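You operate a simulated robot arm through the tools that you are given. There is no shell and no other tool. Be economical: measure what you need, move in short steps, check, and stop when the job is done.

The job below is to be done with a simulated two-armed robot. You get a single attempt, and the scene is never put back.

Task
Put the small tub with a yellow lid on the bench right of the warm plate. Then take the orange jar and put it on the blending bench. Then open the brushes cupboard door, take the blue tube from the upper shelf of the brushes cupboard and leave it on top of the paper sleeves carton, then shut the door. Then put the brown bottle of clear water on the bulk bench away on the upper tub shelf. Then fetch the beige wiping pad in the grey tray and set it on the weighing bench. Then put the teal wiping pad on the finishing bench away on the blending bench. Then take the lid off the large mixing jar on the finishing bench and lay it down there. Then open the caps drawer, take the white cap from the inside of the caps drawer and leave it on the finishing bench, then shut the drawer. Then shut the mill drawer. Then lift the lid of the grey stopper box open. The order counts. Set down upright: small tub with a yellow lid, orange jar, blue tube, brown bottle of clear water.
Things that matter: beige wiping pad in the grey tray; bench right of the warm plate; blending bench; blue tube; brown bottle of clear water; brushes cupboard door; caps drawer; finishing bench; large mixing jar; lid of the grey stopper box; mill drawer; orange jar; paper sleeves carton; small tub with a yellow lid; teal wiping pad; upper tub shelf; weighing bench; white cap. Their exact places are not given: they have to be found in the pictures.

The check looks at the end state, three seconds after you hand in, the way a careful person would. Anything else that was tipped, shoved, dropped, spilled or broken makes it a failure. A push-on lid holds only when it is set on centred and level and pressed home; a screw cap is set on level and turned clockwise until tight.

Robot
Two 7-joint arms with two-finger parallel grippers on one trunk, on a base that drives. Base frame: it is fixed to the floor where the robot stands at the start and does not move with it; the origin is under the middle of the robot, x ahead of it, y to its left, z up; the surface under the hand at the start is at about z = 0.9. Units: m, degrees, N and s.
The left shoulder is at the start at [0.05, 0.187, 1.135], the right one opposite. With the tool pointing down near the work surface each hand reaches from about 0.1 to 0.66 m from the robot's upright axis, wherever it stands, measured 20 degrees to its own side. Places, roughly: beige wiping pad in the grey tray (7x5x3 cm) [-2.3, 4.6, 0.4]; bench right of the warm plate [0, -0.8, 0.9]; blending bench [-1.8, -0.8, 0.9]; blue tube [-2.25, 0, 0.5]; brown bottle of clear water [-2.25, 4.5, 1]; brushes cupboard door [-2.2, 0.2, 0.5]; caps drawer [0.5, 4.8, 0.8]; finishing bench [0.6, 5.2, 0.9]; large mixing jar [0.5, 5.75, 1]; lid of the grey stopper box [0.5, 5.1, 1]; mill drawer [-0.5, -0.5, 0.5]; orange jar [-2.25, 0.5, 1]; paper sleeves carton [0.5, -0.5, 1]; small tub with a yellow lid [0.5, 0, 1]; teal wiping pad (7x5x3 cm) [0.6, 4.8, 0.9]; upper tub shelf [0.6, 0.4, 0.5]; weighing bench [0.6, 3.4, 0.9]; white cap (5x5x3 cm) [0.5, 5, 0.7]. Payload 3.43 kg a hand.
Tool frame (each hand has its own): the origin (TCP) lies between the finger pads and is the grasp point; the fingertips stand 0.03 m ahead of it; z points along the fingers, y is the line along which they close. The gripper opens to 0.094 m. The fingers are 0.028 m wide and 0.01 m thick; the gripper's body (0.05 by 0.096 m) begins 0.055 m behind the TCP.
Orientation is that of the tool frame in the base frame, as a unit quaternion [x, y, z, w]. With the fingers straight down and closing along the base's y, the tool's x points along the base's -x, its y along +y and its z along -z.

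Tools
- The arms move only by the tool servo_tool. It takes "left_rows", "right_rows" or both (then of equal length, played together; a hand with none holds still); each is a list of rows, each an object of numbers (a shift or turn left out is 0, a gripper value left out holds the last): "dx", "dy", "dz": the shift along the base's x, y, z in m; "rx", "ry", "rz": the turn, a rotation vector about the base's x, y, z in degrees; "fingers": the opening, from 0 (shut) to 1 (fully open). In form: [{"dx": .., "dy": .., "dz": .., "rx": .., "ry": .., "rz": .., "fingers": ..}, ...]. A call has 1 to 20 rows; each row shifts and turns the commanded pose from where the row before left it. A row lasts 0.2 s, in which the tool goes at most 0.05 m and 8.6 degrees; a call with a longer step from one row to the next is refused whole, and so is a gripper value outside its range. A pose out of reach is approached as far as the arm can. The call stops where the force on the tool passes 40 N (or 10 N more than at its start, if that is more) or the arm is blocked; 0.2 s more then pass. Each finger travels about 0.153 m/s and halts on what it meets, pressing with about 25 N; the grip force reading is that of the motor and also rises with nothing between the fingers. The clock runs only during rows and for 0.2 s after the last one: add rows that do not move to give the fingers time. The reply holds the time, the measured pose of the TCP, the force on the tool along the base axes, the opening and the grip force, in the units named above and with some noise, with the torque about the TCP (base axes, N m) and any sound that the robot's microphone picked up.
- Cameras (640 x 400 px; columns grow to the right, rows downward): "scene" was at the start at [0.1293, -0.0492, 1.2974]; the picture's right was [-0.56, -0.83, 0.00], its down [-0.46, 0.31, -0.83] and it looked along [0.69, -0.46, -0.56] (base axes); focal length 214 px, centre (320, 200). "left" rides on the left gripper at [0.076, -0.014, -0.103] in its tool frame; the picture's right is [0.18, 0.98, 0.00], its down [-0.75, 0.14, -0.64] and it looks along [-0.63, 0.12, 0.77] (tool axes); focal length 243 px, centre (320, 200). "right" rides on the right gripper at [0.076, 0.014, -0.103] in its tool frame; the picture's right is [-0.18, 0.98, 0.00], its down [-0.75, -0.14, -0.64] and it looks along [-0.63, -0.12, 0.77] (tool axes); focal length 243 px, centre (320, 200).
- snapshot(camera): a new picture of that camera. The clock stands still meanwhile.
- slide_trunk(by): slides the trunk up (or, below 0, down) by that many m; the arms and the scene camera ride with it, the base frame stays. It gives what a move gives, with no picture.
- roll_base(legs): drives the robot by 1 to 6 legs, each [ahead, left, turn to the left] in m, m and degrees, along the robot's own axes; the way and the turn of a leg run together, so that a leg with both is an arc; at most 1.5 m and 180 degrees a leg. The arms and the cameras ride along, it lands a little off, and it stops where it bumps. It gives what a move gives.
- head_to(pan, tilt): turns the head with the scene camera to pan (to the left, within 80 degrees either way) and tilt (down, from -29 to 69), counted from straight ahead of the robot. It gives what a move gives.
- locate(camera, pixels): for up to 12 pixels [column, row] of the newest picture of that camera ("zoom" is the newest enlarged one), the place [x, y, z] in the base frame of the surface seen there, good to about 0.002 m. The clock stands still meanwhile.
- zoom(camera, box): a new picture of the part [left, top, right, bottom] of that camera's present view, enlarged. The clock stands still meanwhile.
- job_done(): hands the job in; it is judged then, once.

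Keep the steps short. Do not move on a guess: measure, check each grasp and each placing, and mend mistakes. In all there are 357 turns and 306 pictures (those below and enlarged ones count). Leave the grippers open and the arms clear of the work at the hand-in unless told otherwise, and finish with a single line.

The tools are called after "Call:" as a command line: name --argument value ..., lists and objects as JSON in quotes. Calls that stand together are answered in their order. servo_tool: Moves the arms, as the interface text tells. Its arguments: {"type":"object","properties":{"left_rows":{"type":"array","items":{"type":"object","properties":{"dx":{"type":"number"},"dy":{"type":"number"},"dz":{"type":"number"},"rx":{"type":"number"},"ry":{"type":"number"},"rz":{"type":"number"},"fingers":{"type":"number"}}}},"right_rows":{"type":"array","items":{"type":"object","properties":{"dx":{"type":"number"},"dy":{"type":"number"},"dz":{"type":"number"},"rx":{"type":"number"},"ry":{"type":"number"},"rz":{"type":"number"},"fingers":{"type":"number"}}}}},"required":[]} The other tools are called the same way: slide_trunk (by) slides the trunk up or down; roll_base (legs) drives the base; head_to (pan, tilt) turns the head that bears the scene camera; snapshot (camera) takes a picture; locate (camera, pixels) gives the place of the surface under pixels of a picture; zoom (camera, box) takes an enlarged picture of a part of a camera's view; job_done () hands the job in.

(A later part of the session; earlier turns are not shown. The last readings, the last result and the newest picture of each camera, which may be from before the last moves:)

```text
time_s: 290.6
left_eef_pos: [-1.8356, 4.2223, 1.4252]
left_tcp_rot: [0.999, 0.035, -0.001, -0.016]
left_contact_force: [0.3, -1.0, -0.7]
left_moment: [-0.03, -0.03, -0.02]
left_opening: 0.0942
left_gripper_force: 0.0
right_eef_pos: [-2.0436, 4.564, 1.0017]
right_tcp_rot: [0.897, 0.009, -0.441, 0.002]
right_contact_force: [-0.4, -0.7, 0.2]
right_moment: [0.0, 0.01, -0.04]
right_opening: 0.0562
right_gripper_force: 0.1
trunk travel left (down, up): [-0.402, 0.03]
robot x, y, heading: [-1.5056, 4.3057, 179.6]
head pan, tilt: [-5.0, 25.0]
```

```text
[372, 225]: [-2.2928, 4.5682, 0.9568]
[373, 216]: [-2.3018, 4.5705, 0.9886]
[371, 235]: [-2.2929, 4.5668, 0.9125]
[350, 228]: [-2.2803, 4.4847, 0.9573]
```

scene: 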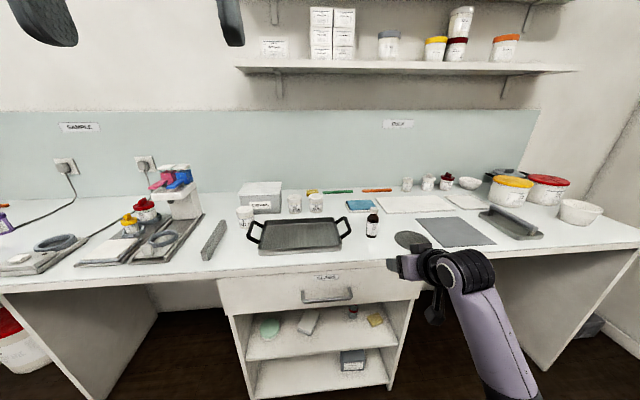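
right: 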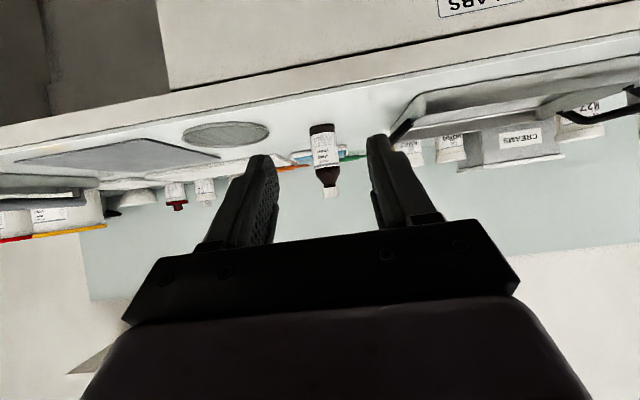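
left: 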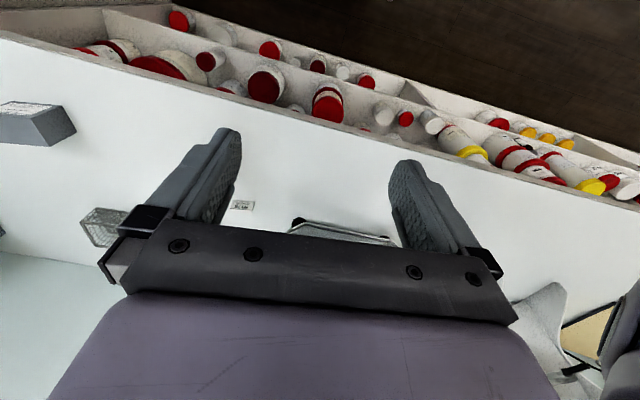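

Centre (−2.309,4.5725). I advance 0.15, lower to z≈0.948, and view again.

Call:
roll_base --legs '[[0.15, -0.0075, 0]]'

Call:
servo_tool --right_rows '[{"dz": -0.018}, {"dz": -0.018}, {"dz": -0.018}, {}]'

Call:
snapshot --camera "right"

Call:
snapshot --camera "scene"

```text
time_s: 292.0
left_eef_pos: [-1.9823, 4.2335, 1.4255]
left_tcp_rot: [0.999, 0.031, 0.0, -0.016]
left_contact_force: [-0.1, -0.4, 0.2]
left_moment: [-0.02, -0.01, 0.01]
left_opening: 0.0939
left_gripper_force: 0.1
right_eef_pos: [-2.1869, 4.5786, 1.0019]
right_tcp_rot: [0.897, 0.005, -0.441, 0.002]
right_contact_force: [-0.6, 1.0, 0.2]
right_moment: [0.01, 0.01, 0.02]
right_opening: 0.0565
right_gripper_force: 0.0
trunk travel left (down, up): [-0.402, 0.03]
robot x, y, heading: [-1.6516, 4.3138, 179.1]
head pan, tilt: [-5.0, 25.0]
```

```text
time_s: 293.0
left_eef_pos: [-1.9809, 4.2332, 1.4249]
left_tcp_rot: [0.999, 0.031, -0.001, -0.015]
left_contact_force: [0.3, -0.4, 0.1]
left_moment: [-0.01, 0.0, 0.0]
left_opening: 0.0941
left_gripper_force: 0.1
right_eef_pos: [-2.188, 4.5777, 0.9479]
right_tcp_rot: [0.897, 0.005, -0.441, 0.001]
right_contact_force: [0.0, 0.5, 0.1]
right_moment: [0.0, -0.03, -0.02]
right_opening: 0.0564
right_gripper_force: 0.0
trunk travel left (down, up): [-0.402, 0.03]
robot x, y, heading: [-1.6494, 4.3164, 179.1]
head pan, tilt: [-5.0, 25.0]
```

```text
169 pictures are left
```

right: 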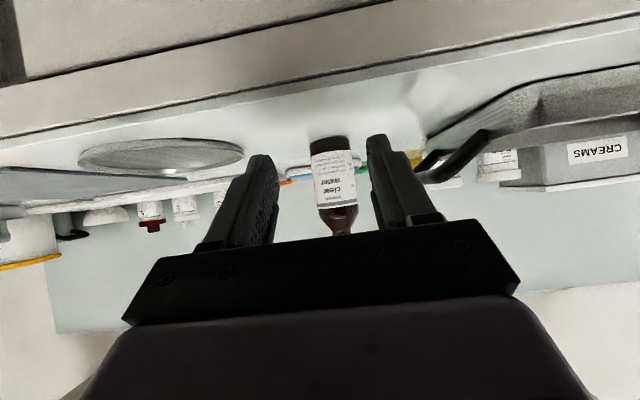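

```text
168 pictures are left
```

scene: 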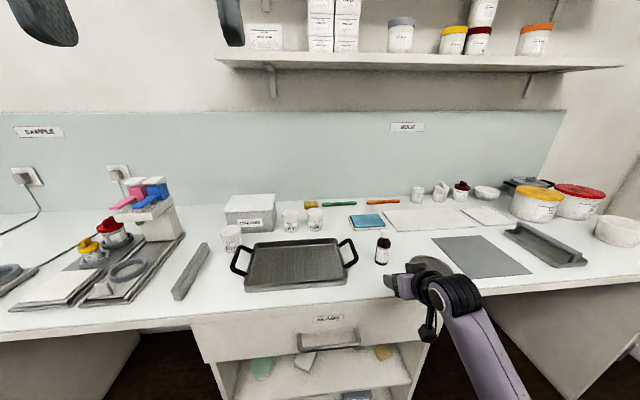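

Advance the last 11 cm with the base.

Call:
roll_base --legs '[[0.111, 0.007, 0]]'

Call:
snapshot --camera "right"

```text
time_s: 294.2
left_eef_pos: [-2.0941, 4.2288, 1.4246]
left_tcp_rot: [0.999, 0.031, 0.0, -0.016]
left_contact_force: [-1.0, 0.1, 0.2]
left_moment: [0.0, -0.02, 0.01]
left_opening: 0.0943
left_gripper_force: 0.0
right_eef_pos: [-2.3008, 4.5731, 0.9487]
right_tcp_rot: [0.898, 0.005, -0.44, 0.001]
right_contact_force: [-1.1, -0.1, 1.0]
right_moment: [0.01, 0.0, -0.01]
right_opening: 0.0565
right_gripper_force: 0.1
trunk travel left (down, up): [-0.402, 0.03]
robot x, y, heading: [-1.766, 4.3098, 178.8]
head pan, tilt: [-5.0, 25.0]
```

```text
167 pictures are left
```

right: 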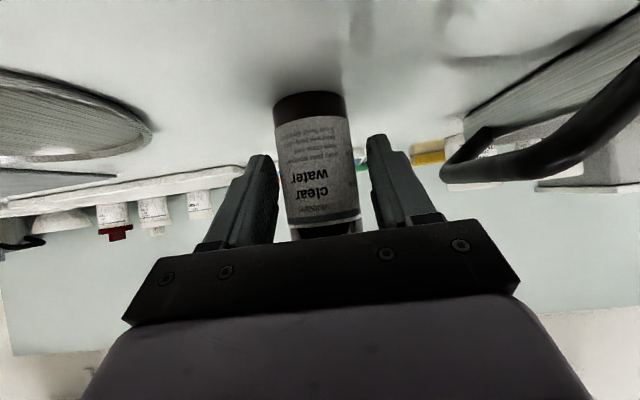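

The bottle sits between the fingers. Close, check, lift slightly.

Call:
servo_tool --right_rows '[{"fingers": 0.45}, {"fingers": 0.3}, {"fingers": 0.15}, {}, {"dz": 0.01}, {"dz": 0.015}, {"dz": 0.02}, {}]'

Call:
snapshot --camera "right"

```text
time_s: 296.0
left_eef_pos: [-2.0945, 4.2288, 1.4259]
left_tcp_rot: [0.999, 0.03, -0.001, -0.015]
left_contact_force: [0.7, 0.0, -0.4]
left_moment: [0.02, 0.0, -0.01]
left_opening: 0.094
left_gripper_force: 0.1
right_eef_pos: [-2.2997, 4.5721, 0.9941]
right_tcp_rot: [0.898, 0.005, -0.44, 0.002]
right_contact_force: [0.0, -0.1, -1.5]
right_moment: [0.01, 0.01, -0.02]
right_opening: 0.0449
right_gripper_force: 24.5
trunk travel left (down, up): [-0.402, 0.03]
robot x, y, heading: [-1.763, 4.3144, 179.2]
head pan, tilt: [-5.0, 25.0]
```

```text
166 pictures are left
```

right: 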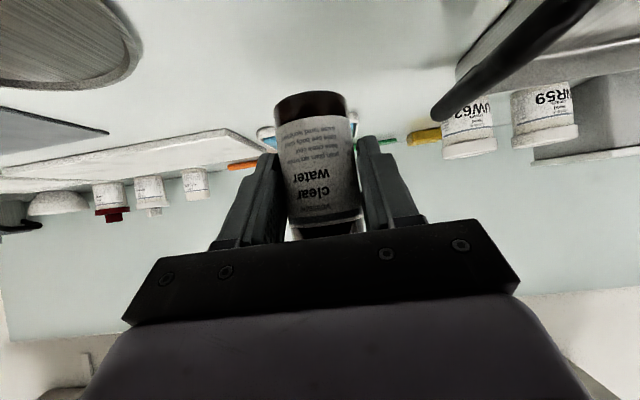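

Held (0.045, −1.5 N). Lift, back off and drive to the tub shelf on the other side.

Call:
servo_tool --right_rows '[{"dz": 0.03}, {"dz": 0.03}, {}]'

Call:
roll_base --legs '[[-0.75, 0, 0], [0, 0, 90.8], [1.5, 0, 0], [1.5, 0, 0], [0.5, 0, 0], [0, 0, 90]]'

Call:
head_to --pan -10 --tilt 35

Call:
snapshot --camera "scene"

```text
time_s: 296.8
left_eef_pos: [-2.0938, 4.2296, 1.426]
left_tcp_rot: [0.999, 0.031, -0.001, -0.015]
left_contact_force: [-0.6, -0.8, -0.1]
left_moment: [0.01, 0.01, 0.0]
left_opening: 0.0939
left_gripper_force: 0.0
right_eef_pos: [-2.2994, 4.5735, 1.0543]
right_tcp_rot: [0.897, 0.005, -0.441, 0.001]
right_contact_force: [0.2, -0.1, -1.8]
right_moment: [0.02, 0.01, 0.02]
right_opening: 0.0448
right_gripper_force: 24.9
trunk travel left (down, up): [-0.402, 0.03]
robot x, y, heading: [-1.7671, 4.3128, 178.9]
head pan, tilt: [-5.0, 25.0]
```

```text
time_s: 325.3
left_eef_pos: [-0.6169, 0.8846, 1.4251]
left_tcp_rot: [-0.069, 0.998, -0.016, 0.0]
left_contact_force: [0.2, 0.2, 0.0]
left_moment: [0.01, 0.01, 0.03]
left_opening: 0.0939
left_gripper_force: 0.2
right_eef_pos: [-0.3857, 0.5589, 1.0538]
right_tcp_rot: [-0.039, 0.897, 0.018, 0.441]
right_contact_force: [0.1, 0.1, -2.1]
right_moment: [0.01, 0.03, 0.02]
right_opening: 0.0447
right_gripper_force: 25.6
trunk travel left (down, up): [-0.402, 0.03]
robot x, y, heading: [-0.9428, 0.7754, 3.2]
head pan, tilt: [-5.0, 25.0]
```

```text
time_s: 326.1
left_eef_pos: [-0.6166, 0.8846, 1.4265]
left_tcp_rot: [-0.069, 0.998, -0.015, 0.001]
left_contact_force: [0.2, 0.0, -0.5]
left_moment: [-0.02, 0.02, 0.01]
left_opening: 0.0939
left_gripper_force: 0.0
right_eef_pos: [-0.3869, 0.5589, 1.0532]
right_tcp_rot: [-0.04, 0.897, 0.018, 0.441]
right_contact_force: [-0.5, 0.0, -1.8]
right_moment: [-0.01, 0.01, 0.0]
right_opening: 0.0449
right_gripper_force: 25.4
trunk travel left (down, up): [-0.402, 0.03]
robot x, y, heading: [-0.9365, 0.7741, 3.4]
head pan, tilt: [-10.0, 35.0]
```

```text
165 pictures are left
```

scene: 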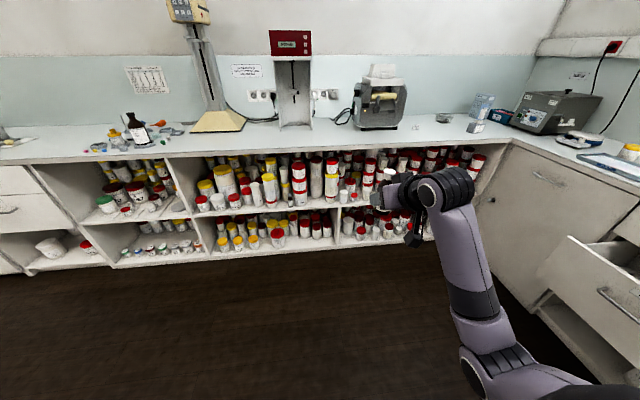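

The tub shelves are crowded. I lower the trunk to look inside the upper level around y≈0.4.

Call:
slide_trunk --by -0.38

Call:
head_to --pan -10 --tilt 20

Call:
snapshot --camera "scene"

Call:
zoom --camera "scene" --box '[180, 120, 440, 290]'

```text
time_s: 329.7
left_eef_pos: [-0.6174, 0.8858, 1.0455]
left_tcp_rot: [-0.069, 0.997, -0.016, 0.001]
left_contact_force: [-0.6, 0.2, 0.2]
left_moment: [0.0, -0.04, 0.03]
left_opening: 0.094
left_gripper_force: 0.1
right_eef_pos: [-0.3853, 0.5592, 0.6735]
right_tcp_rot: [-0.039, 0.897, 0.018, 0.44]
right_contact_force: [-0.2, 0.5, -2.0]
right_moment: [-0.02, 0.03, 0.0]
right_opening: 0.0438
right_gripper_force: 25.7
trunk travel left (down, up): [-0.022, 0.41]
robot x, y, heading: [-0.9399, 0.7807, 3.4]
head pan, tilt: [-10.0, 35.0]
```

```text
time_s: 330.5
left_eef_pos: [-0.6177, 0.8839, 1.0457]
left_tcp_rot: [-0.068, 0.998, -0.016, 0.0]
left_contact_force: [0.3, 0.7, 0.6]
left_moment: [0.04, 0.01, -0.04]
left_opening: 0.094
left_gripper_force: 0.1
right_eef_pos: [-0.3858, 0.5589, 0.6737]
right_tcp_rot: [-0.04, 0.897, 0.018, 0.44]
right_contact_force: [0.6, -0.7, -1.7]
right_moment: [0.03, 0.02, 0.02]
right_opening: 0.0438
right_gripper_force: 24.7
trunk travel left (down, up): [-0.022, 0.41]
robot x, y, heading: [-0.9405, 0.7797, 3.7]
head pan, tilt: [-10.0, 20.0]
```

```text
164 pictures are left
```

scene: 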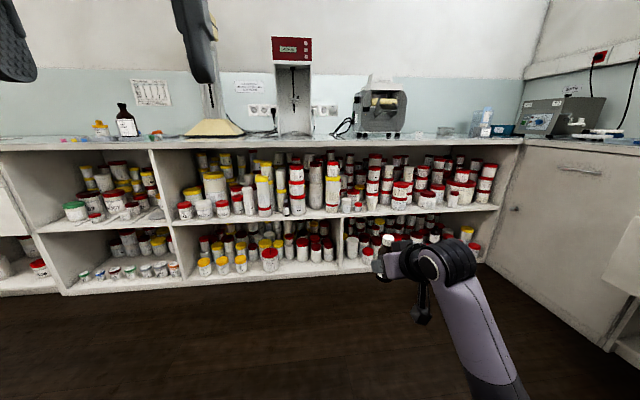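

```text
2.35 times, centred on (310, 205) of scene
```

zoom: 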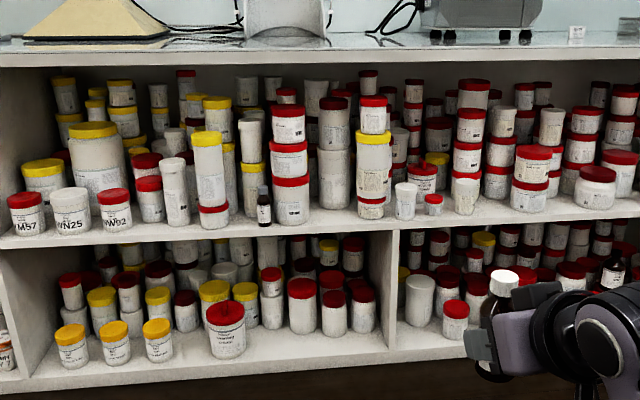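

I look for free places at the front of the upper shelf.

Call:
locate --camera "zoom" --pixels '[[150, 230], [243, 222], [330, 215], [345, 213], [440, 210], [560, 203], [500, 208], [280, 225], [175, 228], [290, 200], [375, 205], [20, 240]]'

Call:
zoom --camera "scene" --box '[260, 170, 380, 230]'

```text
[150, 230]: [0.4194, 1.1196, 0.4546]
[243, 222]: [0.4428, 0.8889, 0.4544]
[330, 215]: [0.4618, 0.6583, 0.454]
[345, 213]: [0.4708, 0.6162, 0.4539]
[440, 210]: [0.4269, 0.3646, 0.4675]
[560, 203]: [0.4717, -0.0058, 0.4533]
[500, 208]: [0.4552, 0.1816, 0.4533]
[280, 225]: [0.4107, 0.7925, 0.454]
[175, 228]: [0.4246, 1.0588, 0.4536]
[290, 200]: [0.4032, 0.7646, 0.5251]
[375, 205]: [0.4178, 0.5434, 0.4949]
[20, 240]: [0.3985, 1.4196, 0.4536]
```

```text
5.33 times, centred on (320, 200) of scene
```

zoom: 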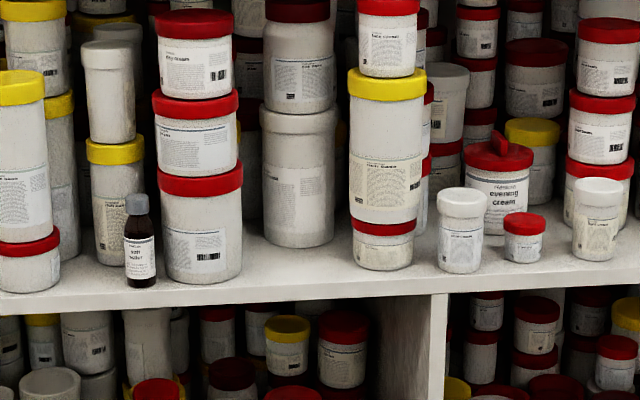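

A gap lies at y≈0.645 between the red stack and the yellow stack. I measure its borders.

Call:
locate --camera "zoom" --pixels '[[240, 230], [240, 180], [352, 250], [350, 190], [300, 235], [270, 235], [330, 235], [300, 270], [300, 295], [236, 160], [352, 100]]'

```text
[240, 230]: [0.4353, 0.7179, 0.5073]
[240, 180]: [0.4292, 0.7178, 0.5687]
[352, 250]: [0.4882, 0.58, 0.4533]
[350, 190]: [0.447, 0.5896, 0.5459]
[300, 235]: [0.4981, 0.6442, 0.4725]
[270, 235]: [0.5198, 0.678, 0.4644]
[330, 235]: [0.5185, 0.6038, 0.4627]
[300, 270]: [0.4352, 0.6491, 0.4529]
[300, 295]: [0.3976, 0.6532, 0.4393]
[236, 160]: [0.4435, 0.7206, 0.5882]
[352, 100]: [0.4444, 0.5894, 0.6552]
```

Gap: y 0.59–0.718, x up to 0.498; shelf z 0.454. Bottle target (0.445,0.654), TCP z≈0.503. I lower the hand to z≈0.53 here in free space.

Call:
slide_trunk --by -0.02

Call:
servo_tool --right_rows '[{"dz": -0.03}, {"dz": -0.03}, {"dz": -0.03}, {"dz": -0.02}, {"dz": -0.015}, {}]'

```text
time_s: 331.2
left_eef_pos: [-0.6168, 0.8845, 1.0252]
left_tcp_rot: [-0.07, 0.997, -0.016, 0.002]
left_contact_force: [-0.5, -0.2, -0.4]
left_moment: [0.01, 0.03, 0.0]
left_opening: 0.094
left_gripper_force: 0.1
right_eef_pos: [-0.3861, 0.5593, 0.6537]
right_tcp_rot: [-0.039, 0.897, 0.018, 0.44]
right_contact_force: [1.1, 0.3, -1.3]
right_moment: [0.01, 0.01, -0.01]
right_opening: 0.0437
right_gripper_force: 24.7
trunk travel left (down, up): [-0.002, 0.43]
robot x, y, heading: [-0.9377, 0.7797, 3.4]
head pan, tilt: [-10.0, 20.0]
```

```text
time_s: 332.6
left_eef_pos: [-0.6172, 0.8848, 1.0257]
left_tcp_rot: [-0.069, 0.998, -0.016, 0.001]
left_contact_force: [-0.1, -1.0, 0.3]
left_moment: [-0.01, 0.04, 0.0]
left_opening: 0.0939
left_gripper_force: 0.1
right_eef_pos: [-0.388, 0.5588, 0.5286]
right_tcp_rot: [-0.039, 0.897, 0.017, 0.44]
right_contact_force: [-0.6, -0.1, -2.0]
right_moment: [-0.02, 0.02, -0.01]
right_opening: 0.0433
right_gripper_force: 24.5
trunk travel left (down, up): [-0.002, 0.43]
robot x, y, heading: [-0.9418, 0.7813, 3.5]
head pan, tilt: [-10.0, 20.0]
```

Now drive to just in front of the shelf gap.

Call:
roll_base --legs '[[0.72, 0.05, 0]]'

Call:
snapshot --camera "scene"

Call:
snapshot --camera "right"

```text
time_s: 336.6
left_eef_pos: [0.1197, 0.9886, 1.0261]
left_tcp_rot: [-0.075, 0.997, -0.016, 0.002]
left_contact_force: [-0.3, -0.2, 0.2]
left_moment: [0.02, 0.0, 0.01]
left_opening: 0.094
left_gripper_force: 0.2
right_eef_pos: [0.3523, 0.6663, 0.5299]
right_tcp_rot: [-0.045, 0.896, 0.021, 0.441]
right_contact_force: [0.3, 0.6, -1.6]
right_moment: [0.0, -0.02, -0.05]
right_opening: 0.0432
right_gripper_force: 24.7
trunk travel left (down, up): [-0.002, 0.43]
robot x, y, heading: [-0.2016, 0.8761, 4.2]
head pan, tilt: [-10.0, 20.0]
```

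```text
161 pictures are left
```

scene: 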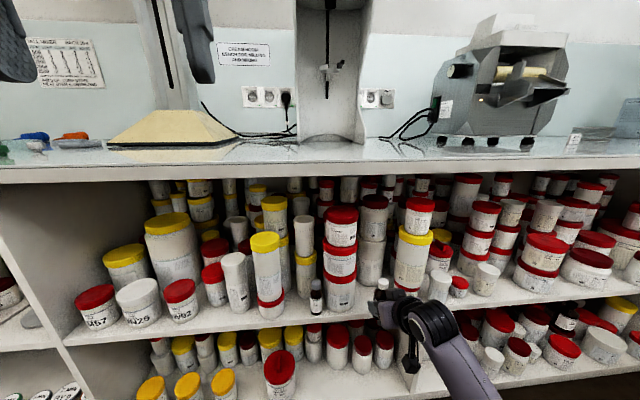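

```text
160 pictures are left
```

right: 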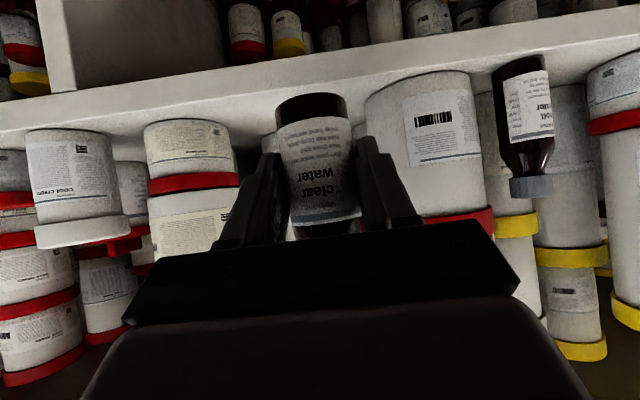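

Now the last 8 cm in, with a slight shift right.

Call:
roll_base --legs '[[0.083, -0.019, 0]]'

Call:
snapshot --camera "right"

Call:
zoom --camera "scene" --box '[310, 190, 470, 320]'

```text
time_s: 337.7
left_eef_pos: [0.2027, 0.9752, 1.0256]
left_tcp_rot: [-0.076, 0.997, -0.016, 0.003]
left_contact_force: [-0.3, 0.1, -0.4]
left_moment: [0.01, 0.0, -0.04]
left_opening: 0.094
left_gripper_force: 0.1
right_eef_pos: [0.437, 0.654, 0.5282]
right_tcp_rot: [-0.047, 0.896, 0.022, 0.44]
right_contact_force: [-0.3, -0.2, -2.4]
right_moment: [-0.01, 0.0, 0.03]
right_opening: 0.0432
right_gripper_force: 24.6
trunk travel left (down, up): [-0.002, 0.43]
robot x, y, heading: [-0.1127, 0.8617, 4.3]
head pan, tilt: [-10.0, 20.0]
```

```text
159 pictures are left
```

right: 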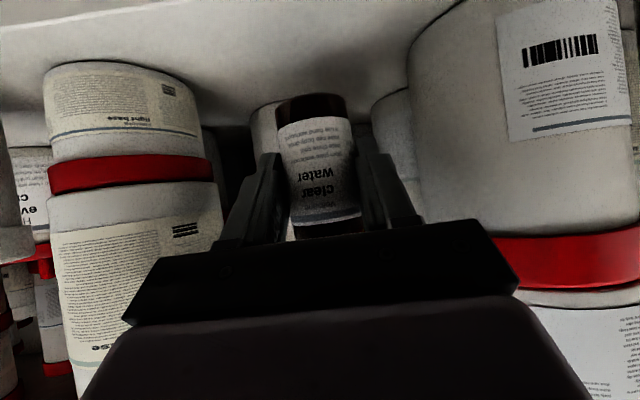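

```text
3.08 times, centred on (390, 255) of scene
```

zoom: 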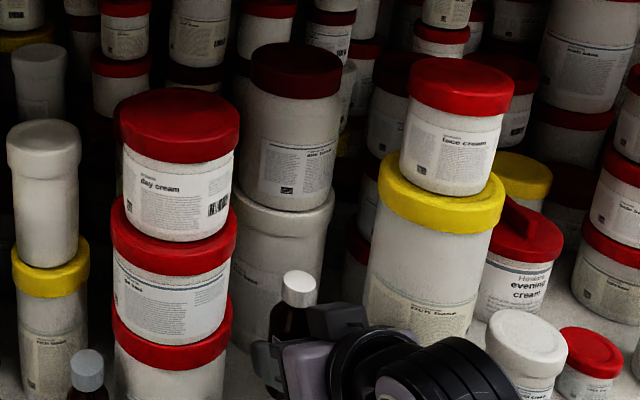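

Good clearance both sides. Lower gently.

Call:
servo_tool --right_rows '[{"dz": -0.01}, {"dz": -0.008}, {"dz": -0.004}, {}]'

Call:
snapshot --camera "right"

```text
time_s: 338.7
left_eef_pos: [0.2032, 0.9756, 1.0256]
left_tcp_rot: [-0.077, 0.997, -0.015, 0.003]
left_contact_force: [-0.6, -1.0, -0.7]
left_moment: [0.01, 0.0, -0.01]
left_opening: 0.0941
left_gripper_force: 0.1
right_eef_pos: [0.4368, 0.6545, 0.505]
right_tcp_rot: [-0.046, 0.897, 0.021, 0.44]
right_contact_force: [0.5, -0.5, -1.6]
right_moment: [-0.02, 0.02, -0.01]
right_opening: 0.0431
right_gripper_force: 25.2
trunk travel left (down, up): [-0.002, 0.43]
robot x, y, heading: [-0.1197, 0.864, 4.2]
head pan, tilt: [-10.0, 20.0]
```

```text
157 pictures are left
```

right: 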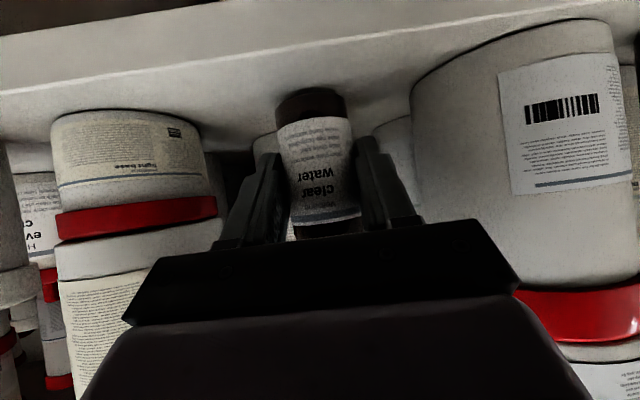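

Call:
servo_tool --right_rows '[{"dz": -0.002}, {"dz": -0.002}, {}]'

```text
time_s: 339.5
left_eef_pos: [0.2019, 0.9753, 1.0255]
left_tcp_rot: [-0.077, 0.997, -0.015, 0.002]
left_contact_force: [0.6, 0.1, -0.2]
left_moment: [-0.03, 0.02, 0.0]
left_opening: 0.094
left_gripper_force: 0.0
right_eef_pos: [0.4366, 0.6548, 0.5031]
right_tcp_rot: [-0.047, 0.896, 0.022, 0.44]
right_contact_force: [0.0, -0.3, -2.5]
right_moment: [0.0, 0.06, -0.03]
right_opening: 0.0433
right_gripper_force: 24.7
trunk travel left (down, up): [-0.002, 0.43]
robot x, y, heading: [-0.1186, 0.8642, 4.3]
head pan, tilt: [-10.0, 20.0]
```

Call:
servo_tool --right_rows '[{"dz": -0.002}, {"dz": -0.002}, {}]'

```text
time_s: 340.3
left_eef_pos: [0.2012, 0.9754, 1.0267]
left_tcp_rot: [-0.077, 0.997, -0.017, 0.002]
left_contact_force: [-0.5, -1.5, -0.6]
left_moment: [-0.01, 0.0, 0.02]
left_opening: 0.094
left_gripper_force: 0.0
right_eef_pos: [0.4373, 0.6537, 0.502]
right_tcp_rot: [-0.047, 0.895, 0.021, 0.443]
right_contact_force: [-3.3, 1.0, 11.7]
right_moment: [0.04, 0.18, 0.05]
right_opening: 0.0433
right_gripper_force: 25.4
trunk travel left (down, up): [-0.002, 0.43]
robot x, y, heading: [-0.1175, 0.865, 4.2]
head pan, tilt: [-10.0, 20.0]
```

Contact. Ease 1 mm and open the fingers moderately.

Call:
servo_tool --right_rows '[{"dz": 0.001}, {"fingers": 0.55}, {"fingers": 0.65}, {"fingers": 0.7}, {}, {}]'

Call:
snapshot --camera "right"

```text
time_s: 341.7
left_eef_pos: [0.2025, 0.9749, 1.0243]
left_tcp_rot: [-0.076, 0.997, -0.015, 0.002]
left_contact_force: [0.1, 1.0, 0.4]
left_moment: [-0.01, -0.01, 0.02]
left_opening: 0.0938
left_gripper_force: 0.1
right_eef_pos: [0.4374, 0.6538, 0.4995]
right_tcp_rot: [-0.046, 0.897, 0.021, 0.44]
right_contact_force: [0.0, 0.9, 0.2]
right_moment: [0.0, 0.05, -0.01]
right_opening: 0.0658
right_gripper_force: 0.0
trunk travel left (down, up): [-0.002, 0.43]
robot x, y, heading: [-0.1168, 0.8643, 4.1]
head pan, tilt: [-10.0, 20.0]
```

```text
156 pictures are left
```

right: 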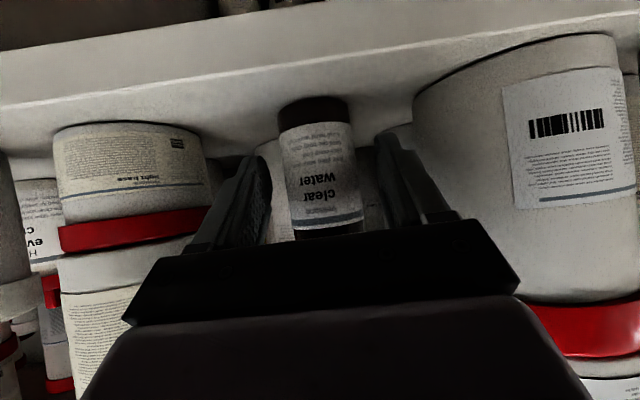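

Released, upright. Back straight out with the base.

Call:
roll_base --legs '[[-0.12, 0, 0], [-0.3, 0, 0]]'

Call:
zoom --camera "scene" --box '[260, 150, 420, 270]'

```text
time_s: 344.6
left_eef_pos: [-0.2183, 0.9447, 1.0258]
left_tcp_rot: [-0.076, 0.997, -0.015, 0.001]
left_contact_force: [0.5, -0.1, -0.2]
left_moment: [-0.01, 0.06, 0.02]
left_opening: 0.0942
left_gripper_force: 0.0
right_eef_pos: [0.0151, 0.6236, 0.4993]
right_tcp_rot: [-0.047, 0.897, 0.022, 0.44]
right_contact_force: [-1.0, -0.4, -0.9]
right_moment: [-0.01, -0.01, 0.0]
right_opening: 0.0657
right_gripper_force: 0.0
trunk travel left (down, up): [-0.002, 0.43]
robot x, y, heading: [-0.5405, 0.8336, 4.0]
head pan, tilt: [-10.0, 20.0]
```

```text
3.33 times, centred on (340, 210) of scene
```

zoom: 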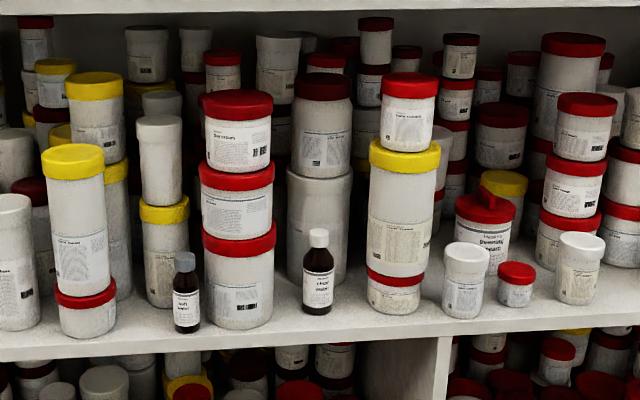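

The bottle stands upright on the upper tub shelf. Now to the beige pad: drive back to the bulk bench.

Call:
roll_base --legs '[[-0.5, 0, 0], [0, 0, 86], [1.5, 0, 0], [1.5, 0, 0], [0.4, 0, 0], [0, 0, 90]]'

Call:
head_to --pan -15 --tilt 25

Call:
snapshot --camera "scene"

```text
time_s: 371.2
left_eef_pos: [-1.2884, 4.1482, 1.027]
left_tcp_rot: [1.0, 0.02, -0.002, -0.016]
left_contact_force: [0.1, -0.2, 0.7]
left_moment: [-0.02, 0.03, 0.0]
left_opening: 0.0943
left_gripper_force: 0.0
right_eef_pos: [-1.4841, 4.4944, 0.4998]
right_tcp_rot: [0.898, -0.004, -0.44, -0.003]
right_contact_force: [0.4, 0.0, -0.4]
right_moment: [0.0, 0.04, 0.0]
right_opening: 0.0654
right_gripper_force: 0.0
trunk travel left (down, up): [-0.002, 0.43]
robot x, y, heading: [-0.9563, 4.2218, 177.9]
head pan, tilt: [-10.0, 20.0]
```

```text
time_s: 371.8
left_eef_pos: [-1.2877, 4.149, 1.0261]
left_tcp_rot: [1.0, 0.02, -0.001, -0.015]
left_contact_force: [-0.1, 0.0, 0.0]
left_moment: [-0.02, 0.03, 0.02]
left_opening: 0.094
left_gripper_force: 0.1
right_eef_pos: [-1.4844, 4.4943, 0.4996]
right_tcp_rot: [0.898, -0.004, -0.441, -0.003]
right_contact_force: [-1.0, 0.1, 0.2]
right_moment: [0.03, 0.01, -0.02]
right_opening: 0.0658
right_gripper_force: 0.1
trunk travel left (down, up): [-0.002, 0.43]
robot x, y, heading: [-0.9579, 4.2237, 177.1]
head pan, tilt: [-15.0, 25.0]
```

```text
154 pictures are left
```

scene: 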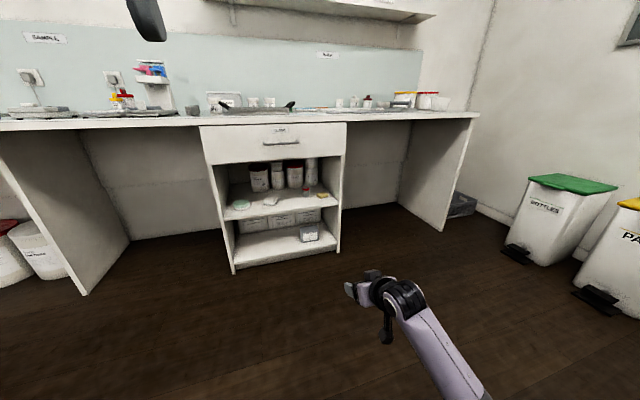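

Call:
zoom --camera "scene" --box '[200, 150, 350, 260]'

Call:
locate --camera "zoom" --pixels '[[525, 190], [545, 195], [510, 192], [527, 198], [455, 185], [555, 200], [500, 210], [300, 210]]'

```text
3.64 times, centred on (275, 205) of scene
```

zoom: 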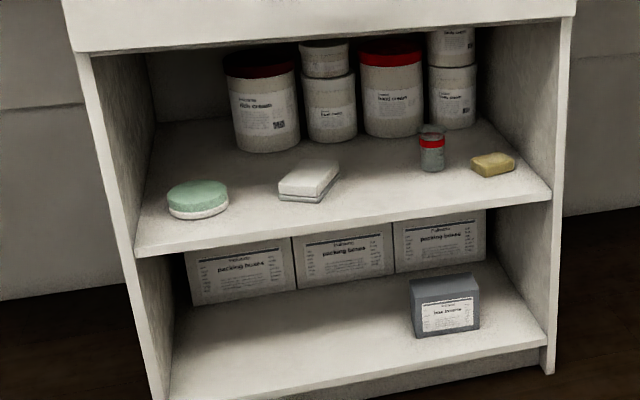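

```text
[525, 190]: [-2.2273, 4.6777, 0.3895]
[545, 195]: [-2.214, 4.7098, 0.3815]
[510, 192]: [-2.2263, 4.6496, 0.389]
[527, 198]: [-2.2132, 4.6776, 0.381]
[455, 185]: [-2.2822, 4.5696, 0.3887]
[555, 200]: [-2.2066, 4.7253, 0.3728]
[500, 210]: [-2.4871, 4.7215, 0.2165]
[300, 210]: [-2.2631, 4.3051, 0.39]
```

Call:
zoom --camera "scene" --box '[260, 175, 340, 225]'

Call:
locate --camera "zoom" --pixels '[[95, 190], [500, 165], [510, 175], [470, 165], [540, 160], [500, 150], [60, 220], [300, 160]]'

```text
8.00 times, centred on (300, 200) of scene
```

zoom: 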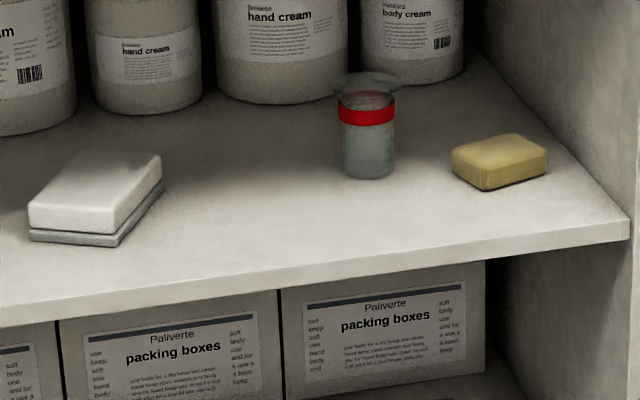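

```text
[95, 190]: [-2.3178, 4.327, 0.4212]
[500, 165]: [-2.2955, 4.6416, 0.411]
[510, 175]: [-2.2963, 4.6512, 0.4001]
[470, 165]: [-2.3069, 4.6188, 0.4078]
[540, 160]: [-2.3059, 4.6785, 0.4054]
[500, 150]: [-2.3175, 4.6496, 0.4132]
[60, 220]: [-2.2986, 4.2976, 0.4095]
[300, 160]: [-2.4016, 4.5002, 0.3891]
```

The tan 7×5 cm pad is at (−2.305,4.648) on the shelf z 0.389 — it matches the given place. I need a low hand: test lowering to z≈0.42 here in free space with the fingers open.

Call:
servo_tool --right_rows '[{"dz": -0.02, "fingers": 1}, {"dz": -0.02}, {"dz": -0.02}, {"dz": -0.018}, {}]'

```text
time_s: 373.0
left_eef_pos: [-1.288, 4.1502, 1.0255]
left_tcp_rot: [1.0, 0.02, -0.002, -0.016]
left_contact_force: [-0.7, 0.3, 0.1]
left_moment: [-0.01, 0.0, -0.01]
left_opening: 0.0938
left_gripper_force: 0.1
right_eef_pos: [-1.4853, 4.495, 0.4209]
right_tcp_rot: [0.897, -0.005, -0.441, -0.003]
right_contact_force: [0.9, 0.5, -0.5]
right_moment: [0.0, 0.01, 0.0]
right_opening: 0.0938
right_gripper_force: 0.0
trunk travel left (down, up): [-0.002, 0.43]
robot x, y, heading: [-0.9566, 4.2248, 177.8]
head pan, tilt: [-15.0, 25.0]
```

Reachable. I raise 4 cm, then drive to in front of the shelf.

Call:
servo_tool --right_rows '[{"dz": 0.04, "fingers": 0.88}, {}]'

Call:
roll_base --legs '[[0.62, -0.14, 2]]'

Call:
snapshot --camera "right"

Call:
snapshot --camera "scene"

```text
time_s: 373.6
left_eef_pos: [-1.2876, 4.1497, 1.0257]
left_tcp_rot: [1.0, 0.02, -0.001, -0.015]
left_contact_force: [-0.8, 0.2, 0.4]
left_moment: [-0.03, 0.0, -0.02]
left_opening: 0.0938
left_gripper_force: 0.0
right_eef_pos: [-1.4836, 4.4948, 0.4609]
right_tcp_rot: [0.898, -0.004, -0.44, -0.003]
right_contact_force: [-0.8, 1.1, 0.0]
right_moment: [0.0, -0.01, -0.01]
right_opening: 0.0827
right_gripper_force: 0.1
trunk travel left (down, up): [-0.002, 0.43]
robot x, y, heading: [-0.9559, 4.2192, 177.6]
head pan, tilt: [-15.0, 25.0]
```

```text
time_s: 377.1
left_eef_pos: [-1.8881, 4.2976, 1.0268]
left_tcp_rot: [0.999, 0.036, -0.001, -0.015]
left_contact_force: [-0.1, -0.5, -0.5]
left_moment: [0.01, 0.01, -0.02]
left_opening: 0.0939
left_gripper_force: 0.1
right_eef_pos: [-2.0945, 4.6353, 0.4605]
right_tcp_rot: [0.897, 0.01, -0.441, 0.004]
right_contact_force: [0.2, 0.4, 0.1]
right_moment: [0.01, -0.01, 0.02]
right_opening: 0.0824
right_gripper_force: 0.0
trunk travel left (down, up): [-0.002, 0.43]
robot x, y, heading: [-1.5597, 4.3842, 179.3]
head pan, tilt: [-15.0, 25.0]
```

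```text
151 pictures are left
```

right: 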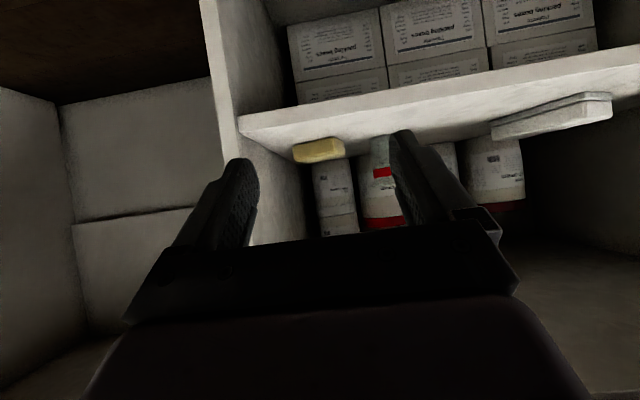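

```text
150 pictures are left
```

scene: 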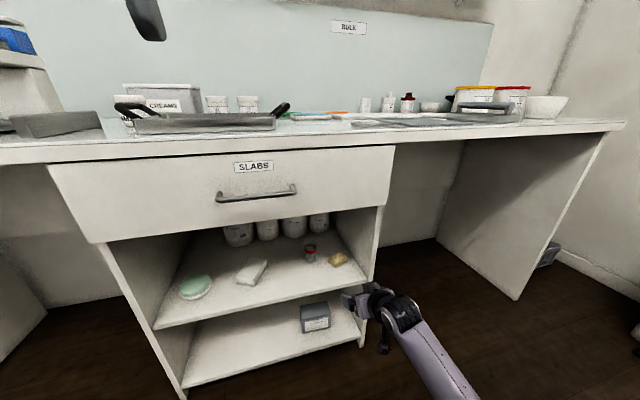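

Call:
zoom --camera "scene" --box '[270, 220, 390, 310]'

Call:
locate --camera "zoom" --pixels '[[318, 205], [350, 220], [430, 215], [360, 185], [405, 240], [218, 190], [205, 180], [232, 185], [215, 220], [520, 280], [370, 205]]'

```text
4.44 times, centred on (330, 265) of scene
```

zoom: 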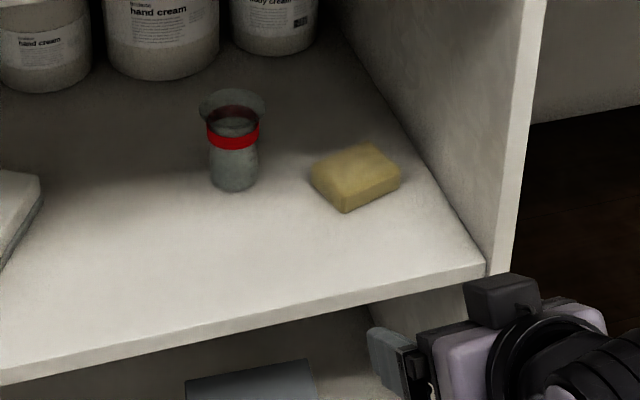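

```text
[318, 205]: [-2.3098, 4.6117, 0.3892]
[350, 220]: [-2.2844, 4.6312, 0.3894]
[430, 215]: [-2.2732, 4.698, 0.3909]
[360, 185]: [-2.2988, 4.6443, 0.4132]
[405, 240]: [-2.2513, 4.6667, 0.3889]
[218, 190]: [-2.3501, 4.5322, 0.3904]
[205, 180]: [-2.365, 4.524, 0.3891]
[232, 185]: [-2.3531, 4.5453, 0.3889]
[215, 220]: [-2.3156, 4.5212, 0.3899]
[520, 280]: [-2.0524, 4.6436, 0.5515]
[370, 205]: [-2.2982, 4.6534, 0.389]
```

Call:
locate --camera "zoom" --pixels '[[314, 173], [366, 147], [396, 172], [344, 196], [355, 170], [232, 100], [260, 105], [203, 105]]'

```text
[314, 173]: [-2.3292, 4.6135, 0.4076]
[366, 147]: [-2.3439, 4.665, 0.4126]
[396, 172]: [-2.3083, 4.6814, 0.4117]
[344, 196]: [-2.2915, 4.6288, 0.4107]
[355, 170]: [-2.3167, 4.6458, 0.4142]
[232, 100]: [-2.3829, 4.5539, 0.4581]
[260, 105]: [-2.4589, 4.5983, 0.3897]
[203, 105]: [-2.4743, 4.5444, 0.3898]
```

Pad centre (−2.318,4.647), its long axis rotated ~16°. I check the right wall of the unit too.

Call:
locate --camera "zoom" --pixels '[[450, 130], [470, 200], [420, 120], [440, 205], [500, 200]]'

Call:
servo_tool --right_rows '[{"rz": 8}, {"rz": 8}, {}]'

```text
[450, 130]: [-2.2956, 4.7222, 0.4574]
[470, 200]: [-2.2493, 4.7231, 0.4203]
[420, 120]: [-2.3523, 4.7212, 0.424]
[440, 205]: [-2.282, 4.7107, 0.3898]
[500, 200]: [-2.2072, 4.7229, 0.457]
```

```text
time_s: 377.9
left_eef_pos: [-1.8866, 4.2979, 1.0257]
left_tcp_rot: [0.999, 0.037, -0.002, -0.016]
left_contact_force: [-0.4, 0.4, -0.1]
left_moment: [-0.01, 0.0, -0.01]
left_opening: 0.0939
left_gripper_force: 0.1
right_eef_pos: [-2.0961, 4.6356, 0.4593]
right_tcp_rot: [0.887, 0.135, -0.436, 0.065]
right_contact_force: [0.7, -0.1, 0.3]
right_moment: [0.03, -0.01, 0.01]
right_opening: 0.0827
right_gripper_force: 0.0
trunk travel left (down, up): [-0.002, 0.43]
robot x, y, heading: [-1.5587, 4.3782, 179.6]
head pan, tilt: [-15.0, 25.0]
```

I reduce the yaw by 8° for wall clearance and advance 12 cm.

Call:
servo_tool --right_rows '[{"rz": -8}, {}]'

Call:
roll_base --legs '[[0.12, -0.008, 0]]'

Call:
snapshot --camera "right"

Call:
zoom --camera "scene" --box '[270, 220, 430, 330]'

```text
time_s: 378.5
left_eef_pos: [-1.8867, 4.2971, 1.025]
left_tcp_rot: [0.999, 0.037, -0.002, -0.016]
left_contact_force: [-0.4, 0.1, 0.6]
left_moment: [0.01, 0.0, -0.01]
left_opening: 0.0942
left_gripper_force: 0.0
right_eef_pos: [-2.0955, 4.636, 0.4598]
right_tcp_rot: [0.895, 0.072, -0.44, 0.034]
right_contact_force: [-0.1, -0.4, 0.7]
right_moment: [0.01, -0.02, 0.02]
right_opening: 0.0829
right_gripper_force: 0.1
trunk travel left (down, up): [-0.002, 0.43]
robot x, y, heading: [-1.5564, 4.3786, 179.4]
head pan, tilt: [-15.0, 25.0]
```

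```text
time_s: 379.8
left_eef_pos: [-2.0079, 4.306, 1.0264]
left_tcp_rot: [0.999, 0.038, -0.002, -0.016]
left_contact_force: [0.3, 0.4, 0.2]
left_moment: [0.0, 0.0, 0.01]
left_opening: 0.0939
left_gripper_force: 0.1
right_eef_pos: [-2.2155, 4.6445, 0.4597]
right_tcp_rot: [0.895, 0.073, -0.44, 0.035]
right_contact_force: [-0.6, -0.3, 0.9]
right_moment: [0.0, -0.05, -0.02]
right_opening: 0.0826
right_gripper_force: 0.1
trunk travel left (down, up): [-0.002, 0.43]
robot x, y, heading: [-1.6806, 4.3915, 179.7]
head pan, tilt: [-15.0, 25.0]
```

```text
148 pictures are left
```

right: 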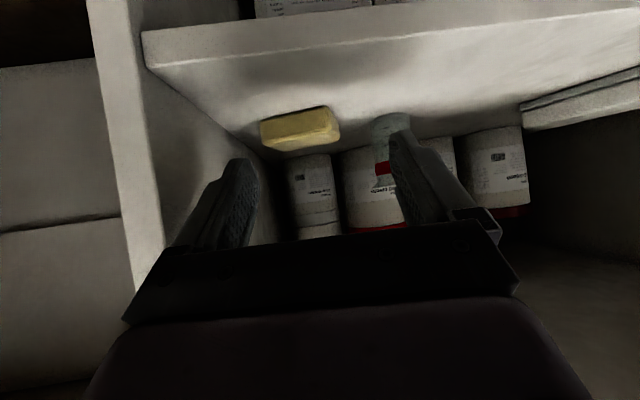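

```text
3.64 times, centred on (350, 275) of scene
```

zoom: 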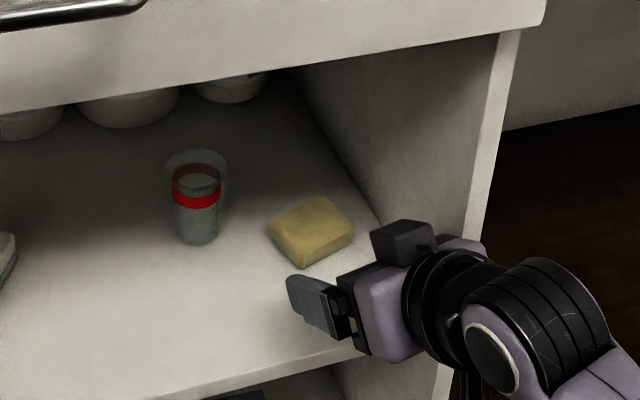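

Advance the remaining 9 cm above the pad.

Call:
roll_base --legs '[[0.092, -0.005, 0]]'

Call:
snapshot --camera "right"

Call:
zoom --camera "scene" --box '[270, 220, 430, 330]'

```text
time_s: 380.9
left_eef_pos: [-2.0992, 4.3123, 1.0252]
left_tcp_rot: [0.999, 0.035, -0.002, -0.016]
left_contact_force: [-0.1, -0.4, -0.5]
left_moment: [0.01, -0.01, -0.02]
left_opening: 0.094
left_gripper_force: 0.1
right_eef_pos: [-2.3075, 4.6506, 0.4588]
right_tcp_rot: [0.895, 0.072, -0.439, 0.034]
right_contact_force: [0.6, 0.8, 0.6]
right_moment: [0.0, 0.02, 0.03]
right_opening: 0.0827
right_gripper_force: 0.0
trunk travel left (down, up): [-0.002, 0.43]
robot x, y, heading: [-1.7727, 4.3987, 179.5]
head pan, tilt: [-15.0, 25.0]
```

```text
146 pictures are left
```

right: 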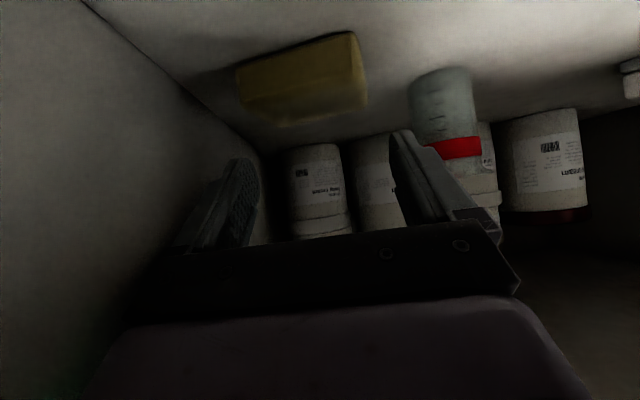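

```text
3.64 times, centred on (350, 275) of scene
```

zoom: 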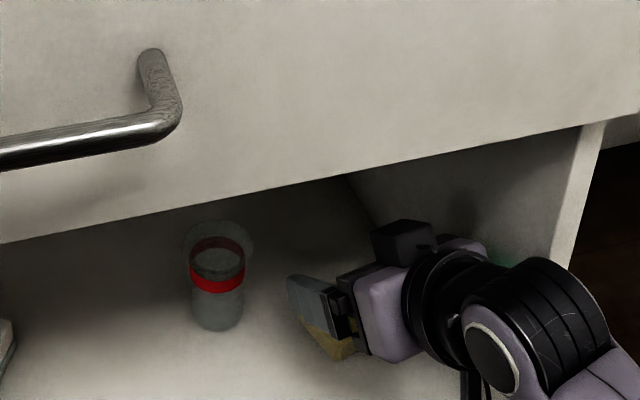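

Call:
locate --camera "right" --pixels '[[300, 80], [245, 85], [345, 40], [365, 100], [280, 120], [300, 110]]'

```text
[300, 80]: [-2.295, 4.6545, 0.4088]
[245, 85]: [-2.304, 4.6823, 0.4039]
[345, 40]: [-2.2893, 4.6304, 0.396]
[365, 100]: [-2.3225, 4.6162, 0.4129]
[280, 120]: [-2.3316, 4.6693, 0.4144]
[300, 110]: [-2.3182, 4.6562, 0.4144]
```

Well centred. Open slightly more and lower to z≈0.42.

Call:
servo_tool --right_rows '[{"fingers": 0.95, "dy": -0.002}, {"dz": -0.015}, {"dz": -0.013}, {"dz": -0.01}, {}]'

Call:
snapshot --camera "right"

```text
time_s: 382.1
left_eef_pos: [-2.0987, 4.3114, 1.0252]
left_tcp_rot: [0.999, 0.036, -0.001, -0.016]
left_contact_force: [0.1, -0.5, 0.3]
left_moment: [-0.03, 0.01, 0.01]
left_opening: 0.0942
left_gripper_force: 0.1
right_eef_pos: [-2.3056, 4.6481, 0.4213]
right_tcp_rot: [0.895, 0.073, -0.439, 0.035]
right_contact_force: [-0.8, -0.9, 0.8]
right_moment: [0.0, 0.0, 0.02]
right_opening: 0.0891
right_gripper_force: 0.1
trunk travel left (down, up): [-0.002, 0.43]
robot x, y, heading: [-1.7696, 4.3939, 179.4]
head pan, tilt: [-15.0, 25.0]
```

```text
144 pictures are left
```

right: 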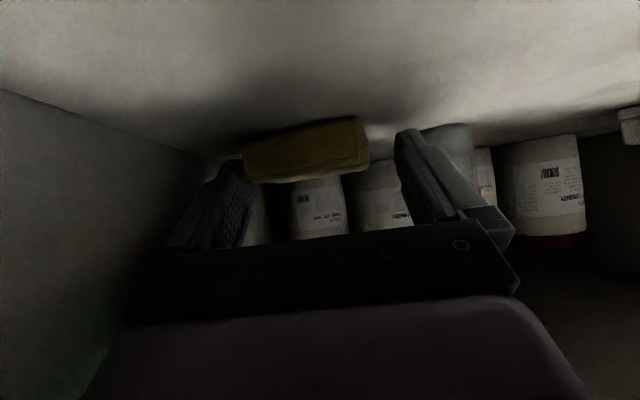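

Close on the pad, check, lift.

Call:
servo_tool --right_rows '[{"dy": 0.004}, {"fingers": 0.7}, {"fingers": 0.6}, {"fingers": 0.5}, {}, {"dz": 0.015}, {"dz": 0.015}, {}]'

Call:
snapshot --camera "right"

```text
time_s: 383.9
left_eef_pos: [-2.0989, 4.3119, 1.0252]
left_tcp_rot: [0.999, 0.036, -0.001, -0.016]
left_contact_force: [-0.4, 0.3, 0.3]
left_moment: [0.0, -0.01, -0.01]
left_opening: 0.094
left_gripper_force: 0.0
right_eef_pos: [-2.3059, 4.6529, 0.4516]
right_tcp_rot: [0.895, 0.072, -0.439, 0.034]
right_contact_force: [-1.2, 0.2, 0.6]
right_moment: [-0.03, -0.05, 0.0]
right_opening: 0.068
right_gripper_force: 24.8
trunk travel left (down, up): [-0.002, 0.43]
robot x, y, heading: [-1.7687, 4.3951, 179.5]
head pan, tilt: [-15.0, 25.0]
```

```text
143 pictures are left
```

right: 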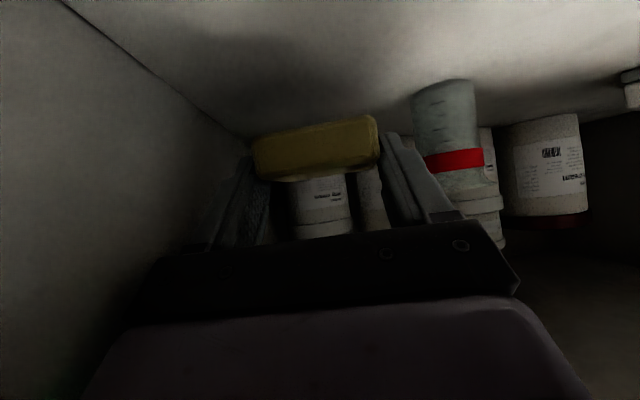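

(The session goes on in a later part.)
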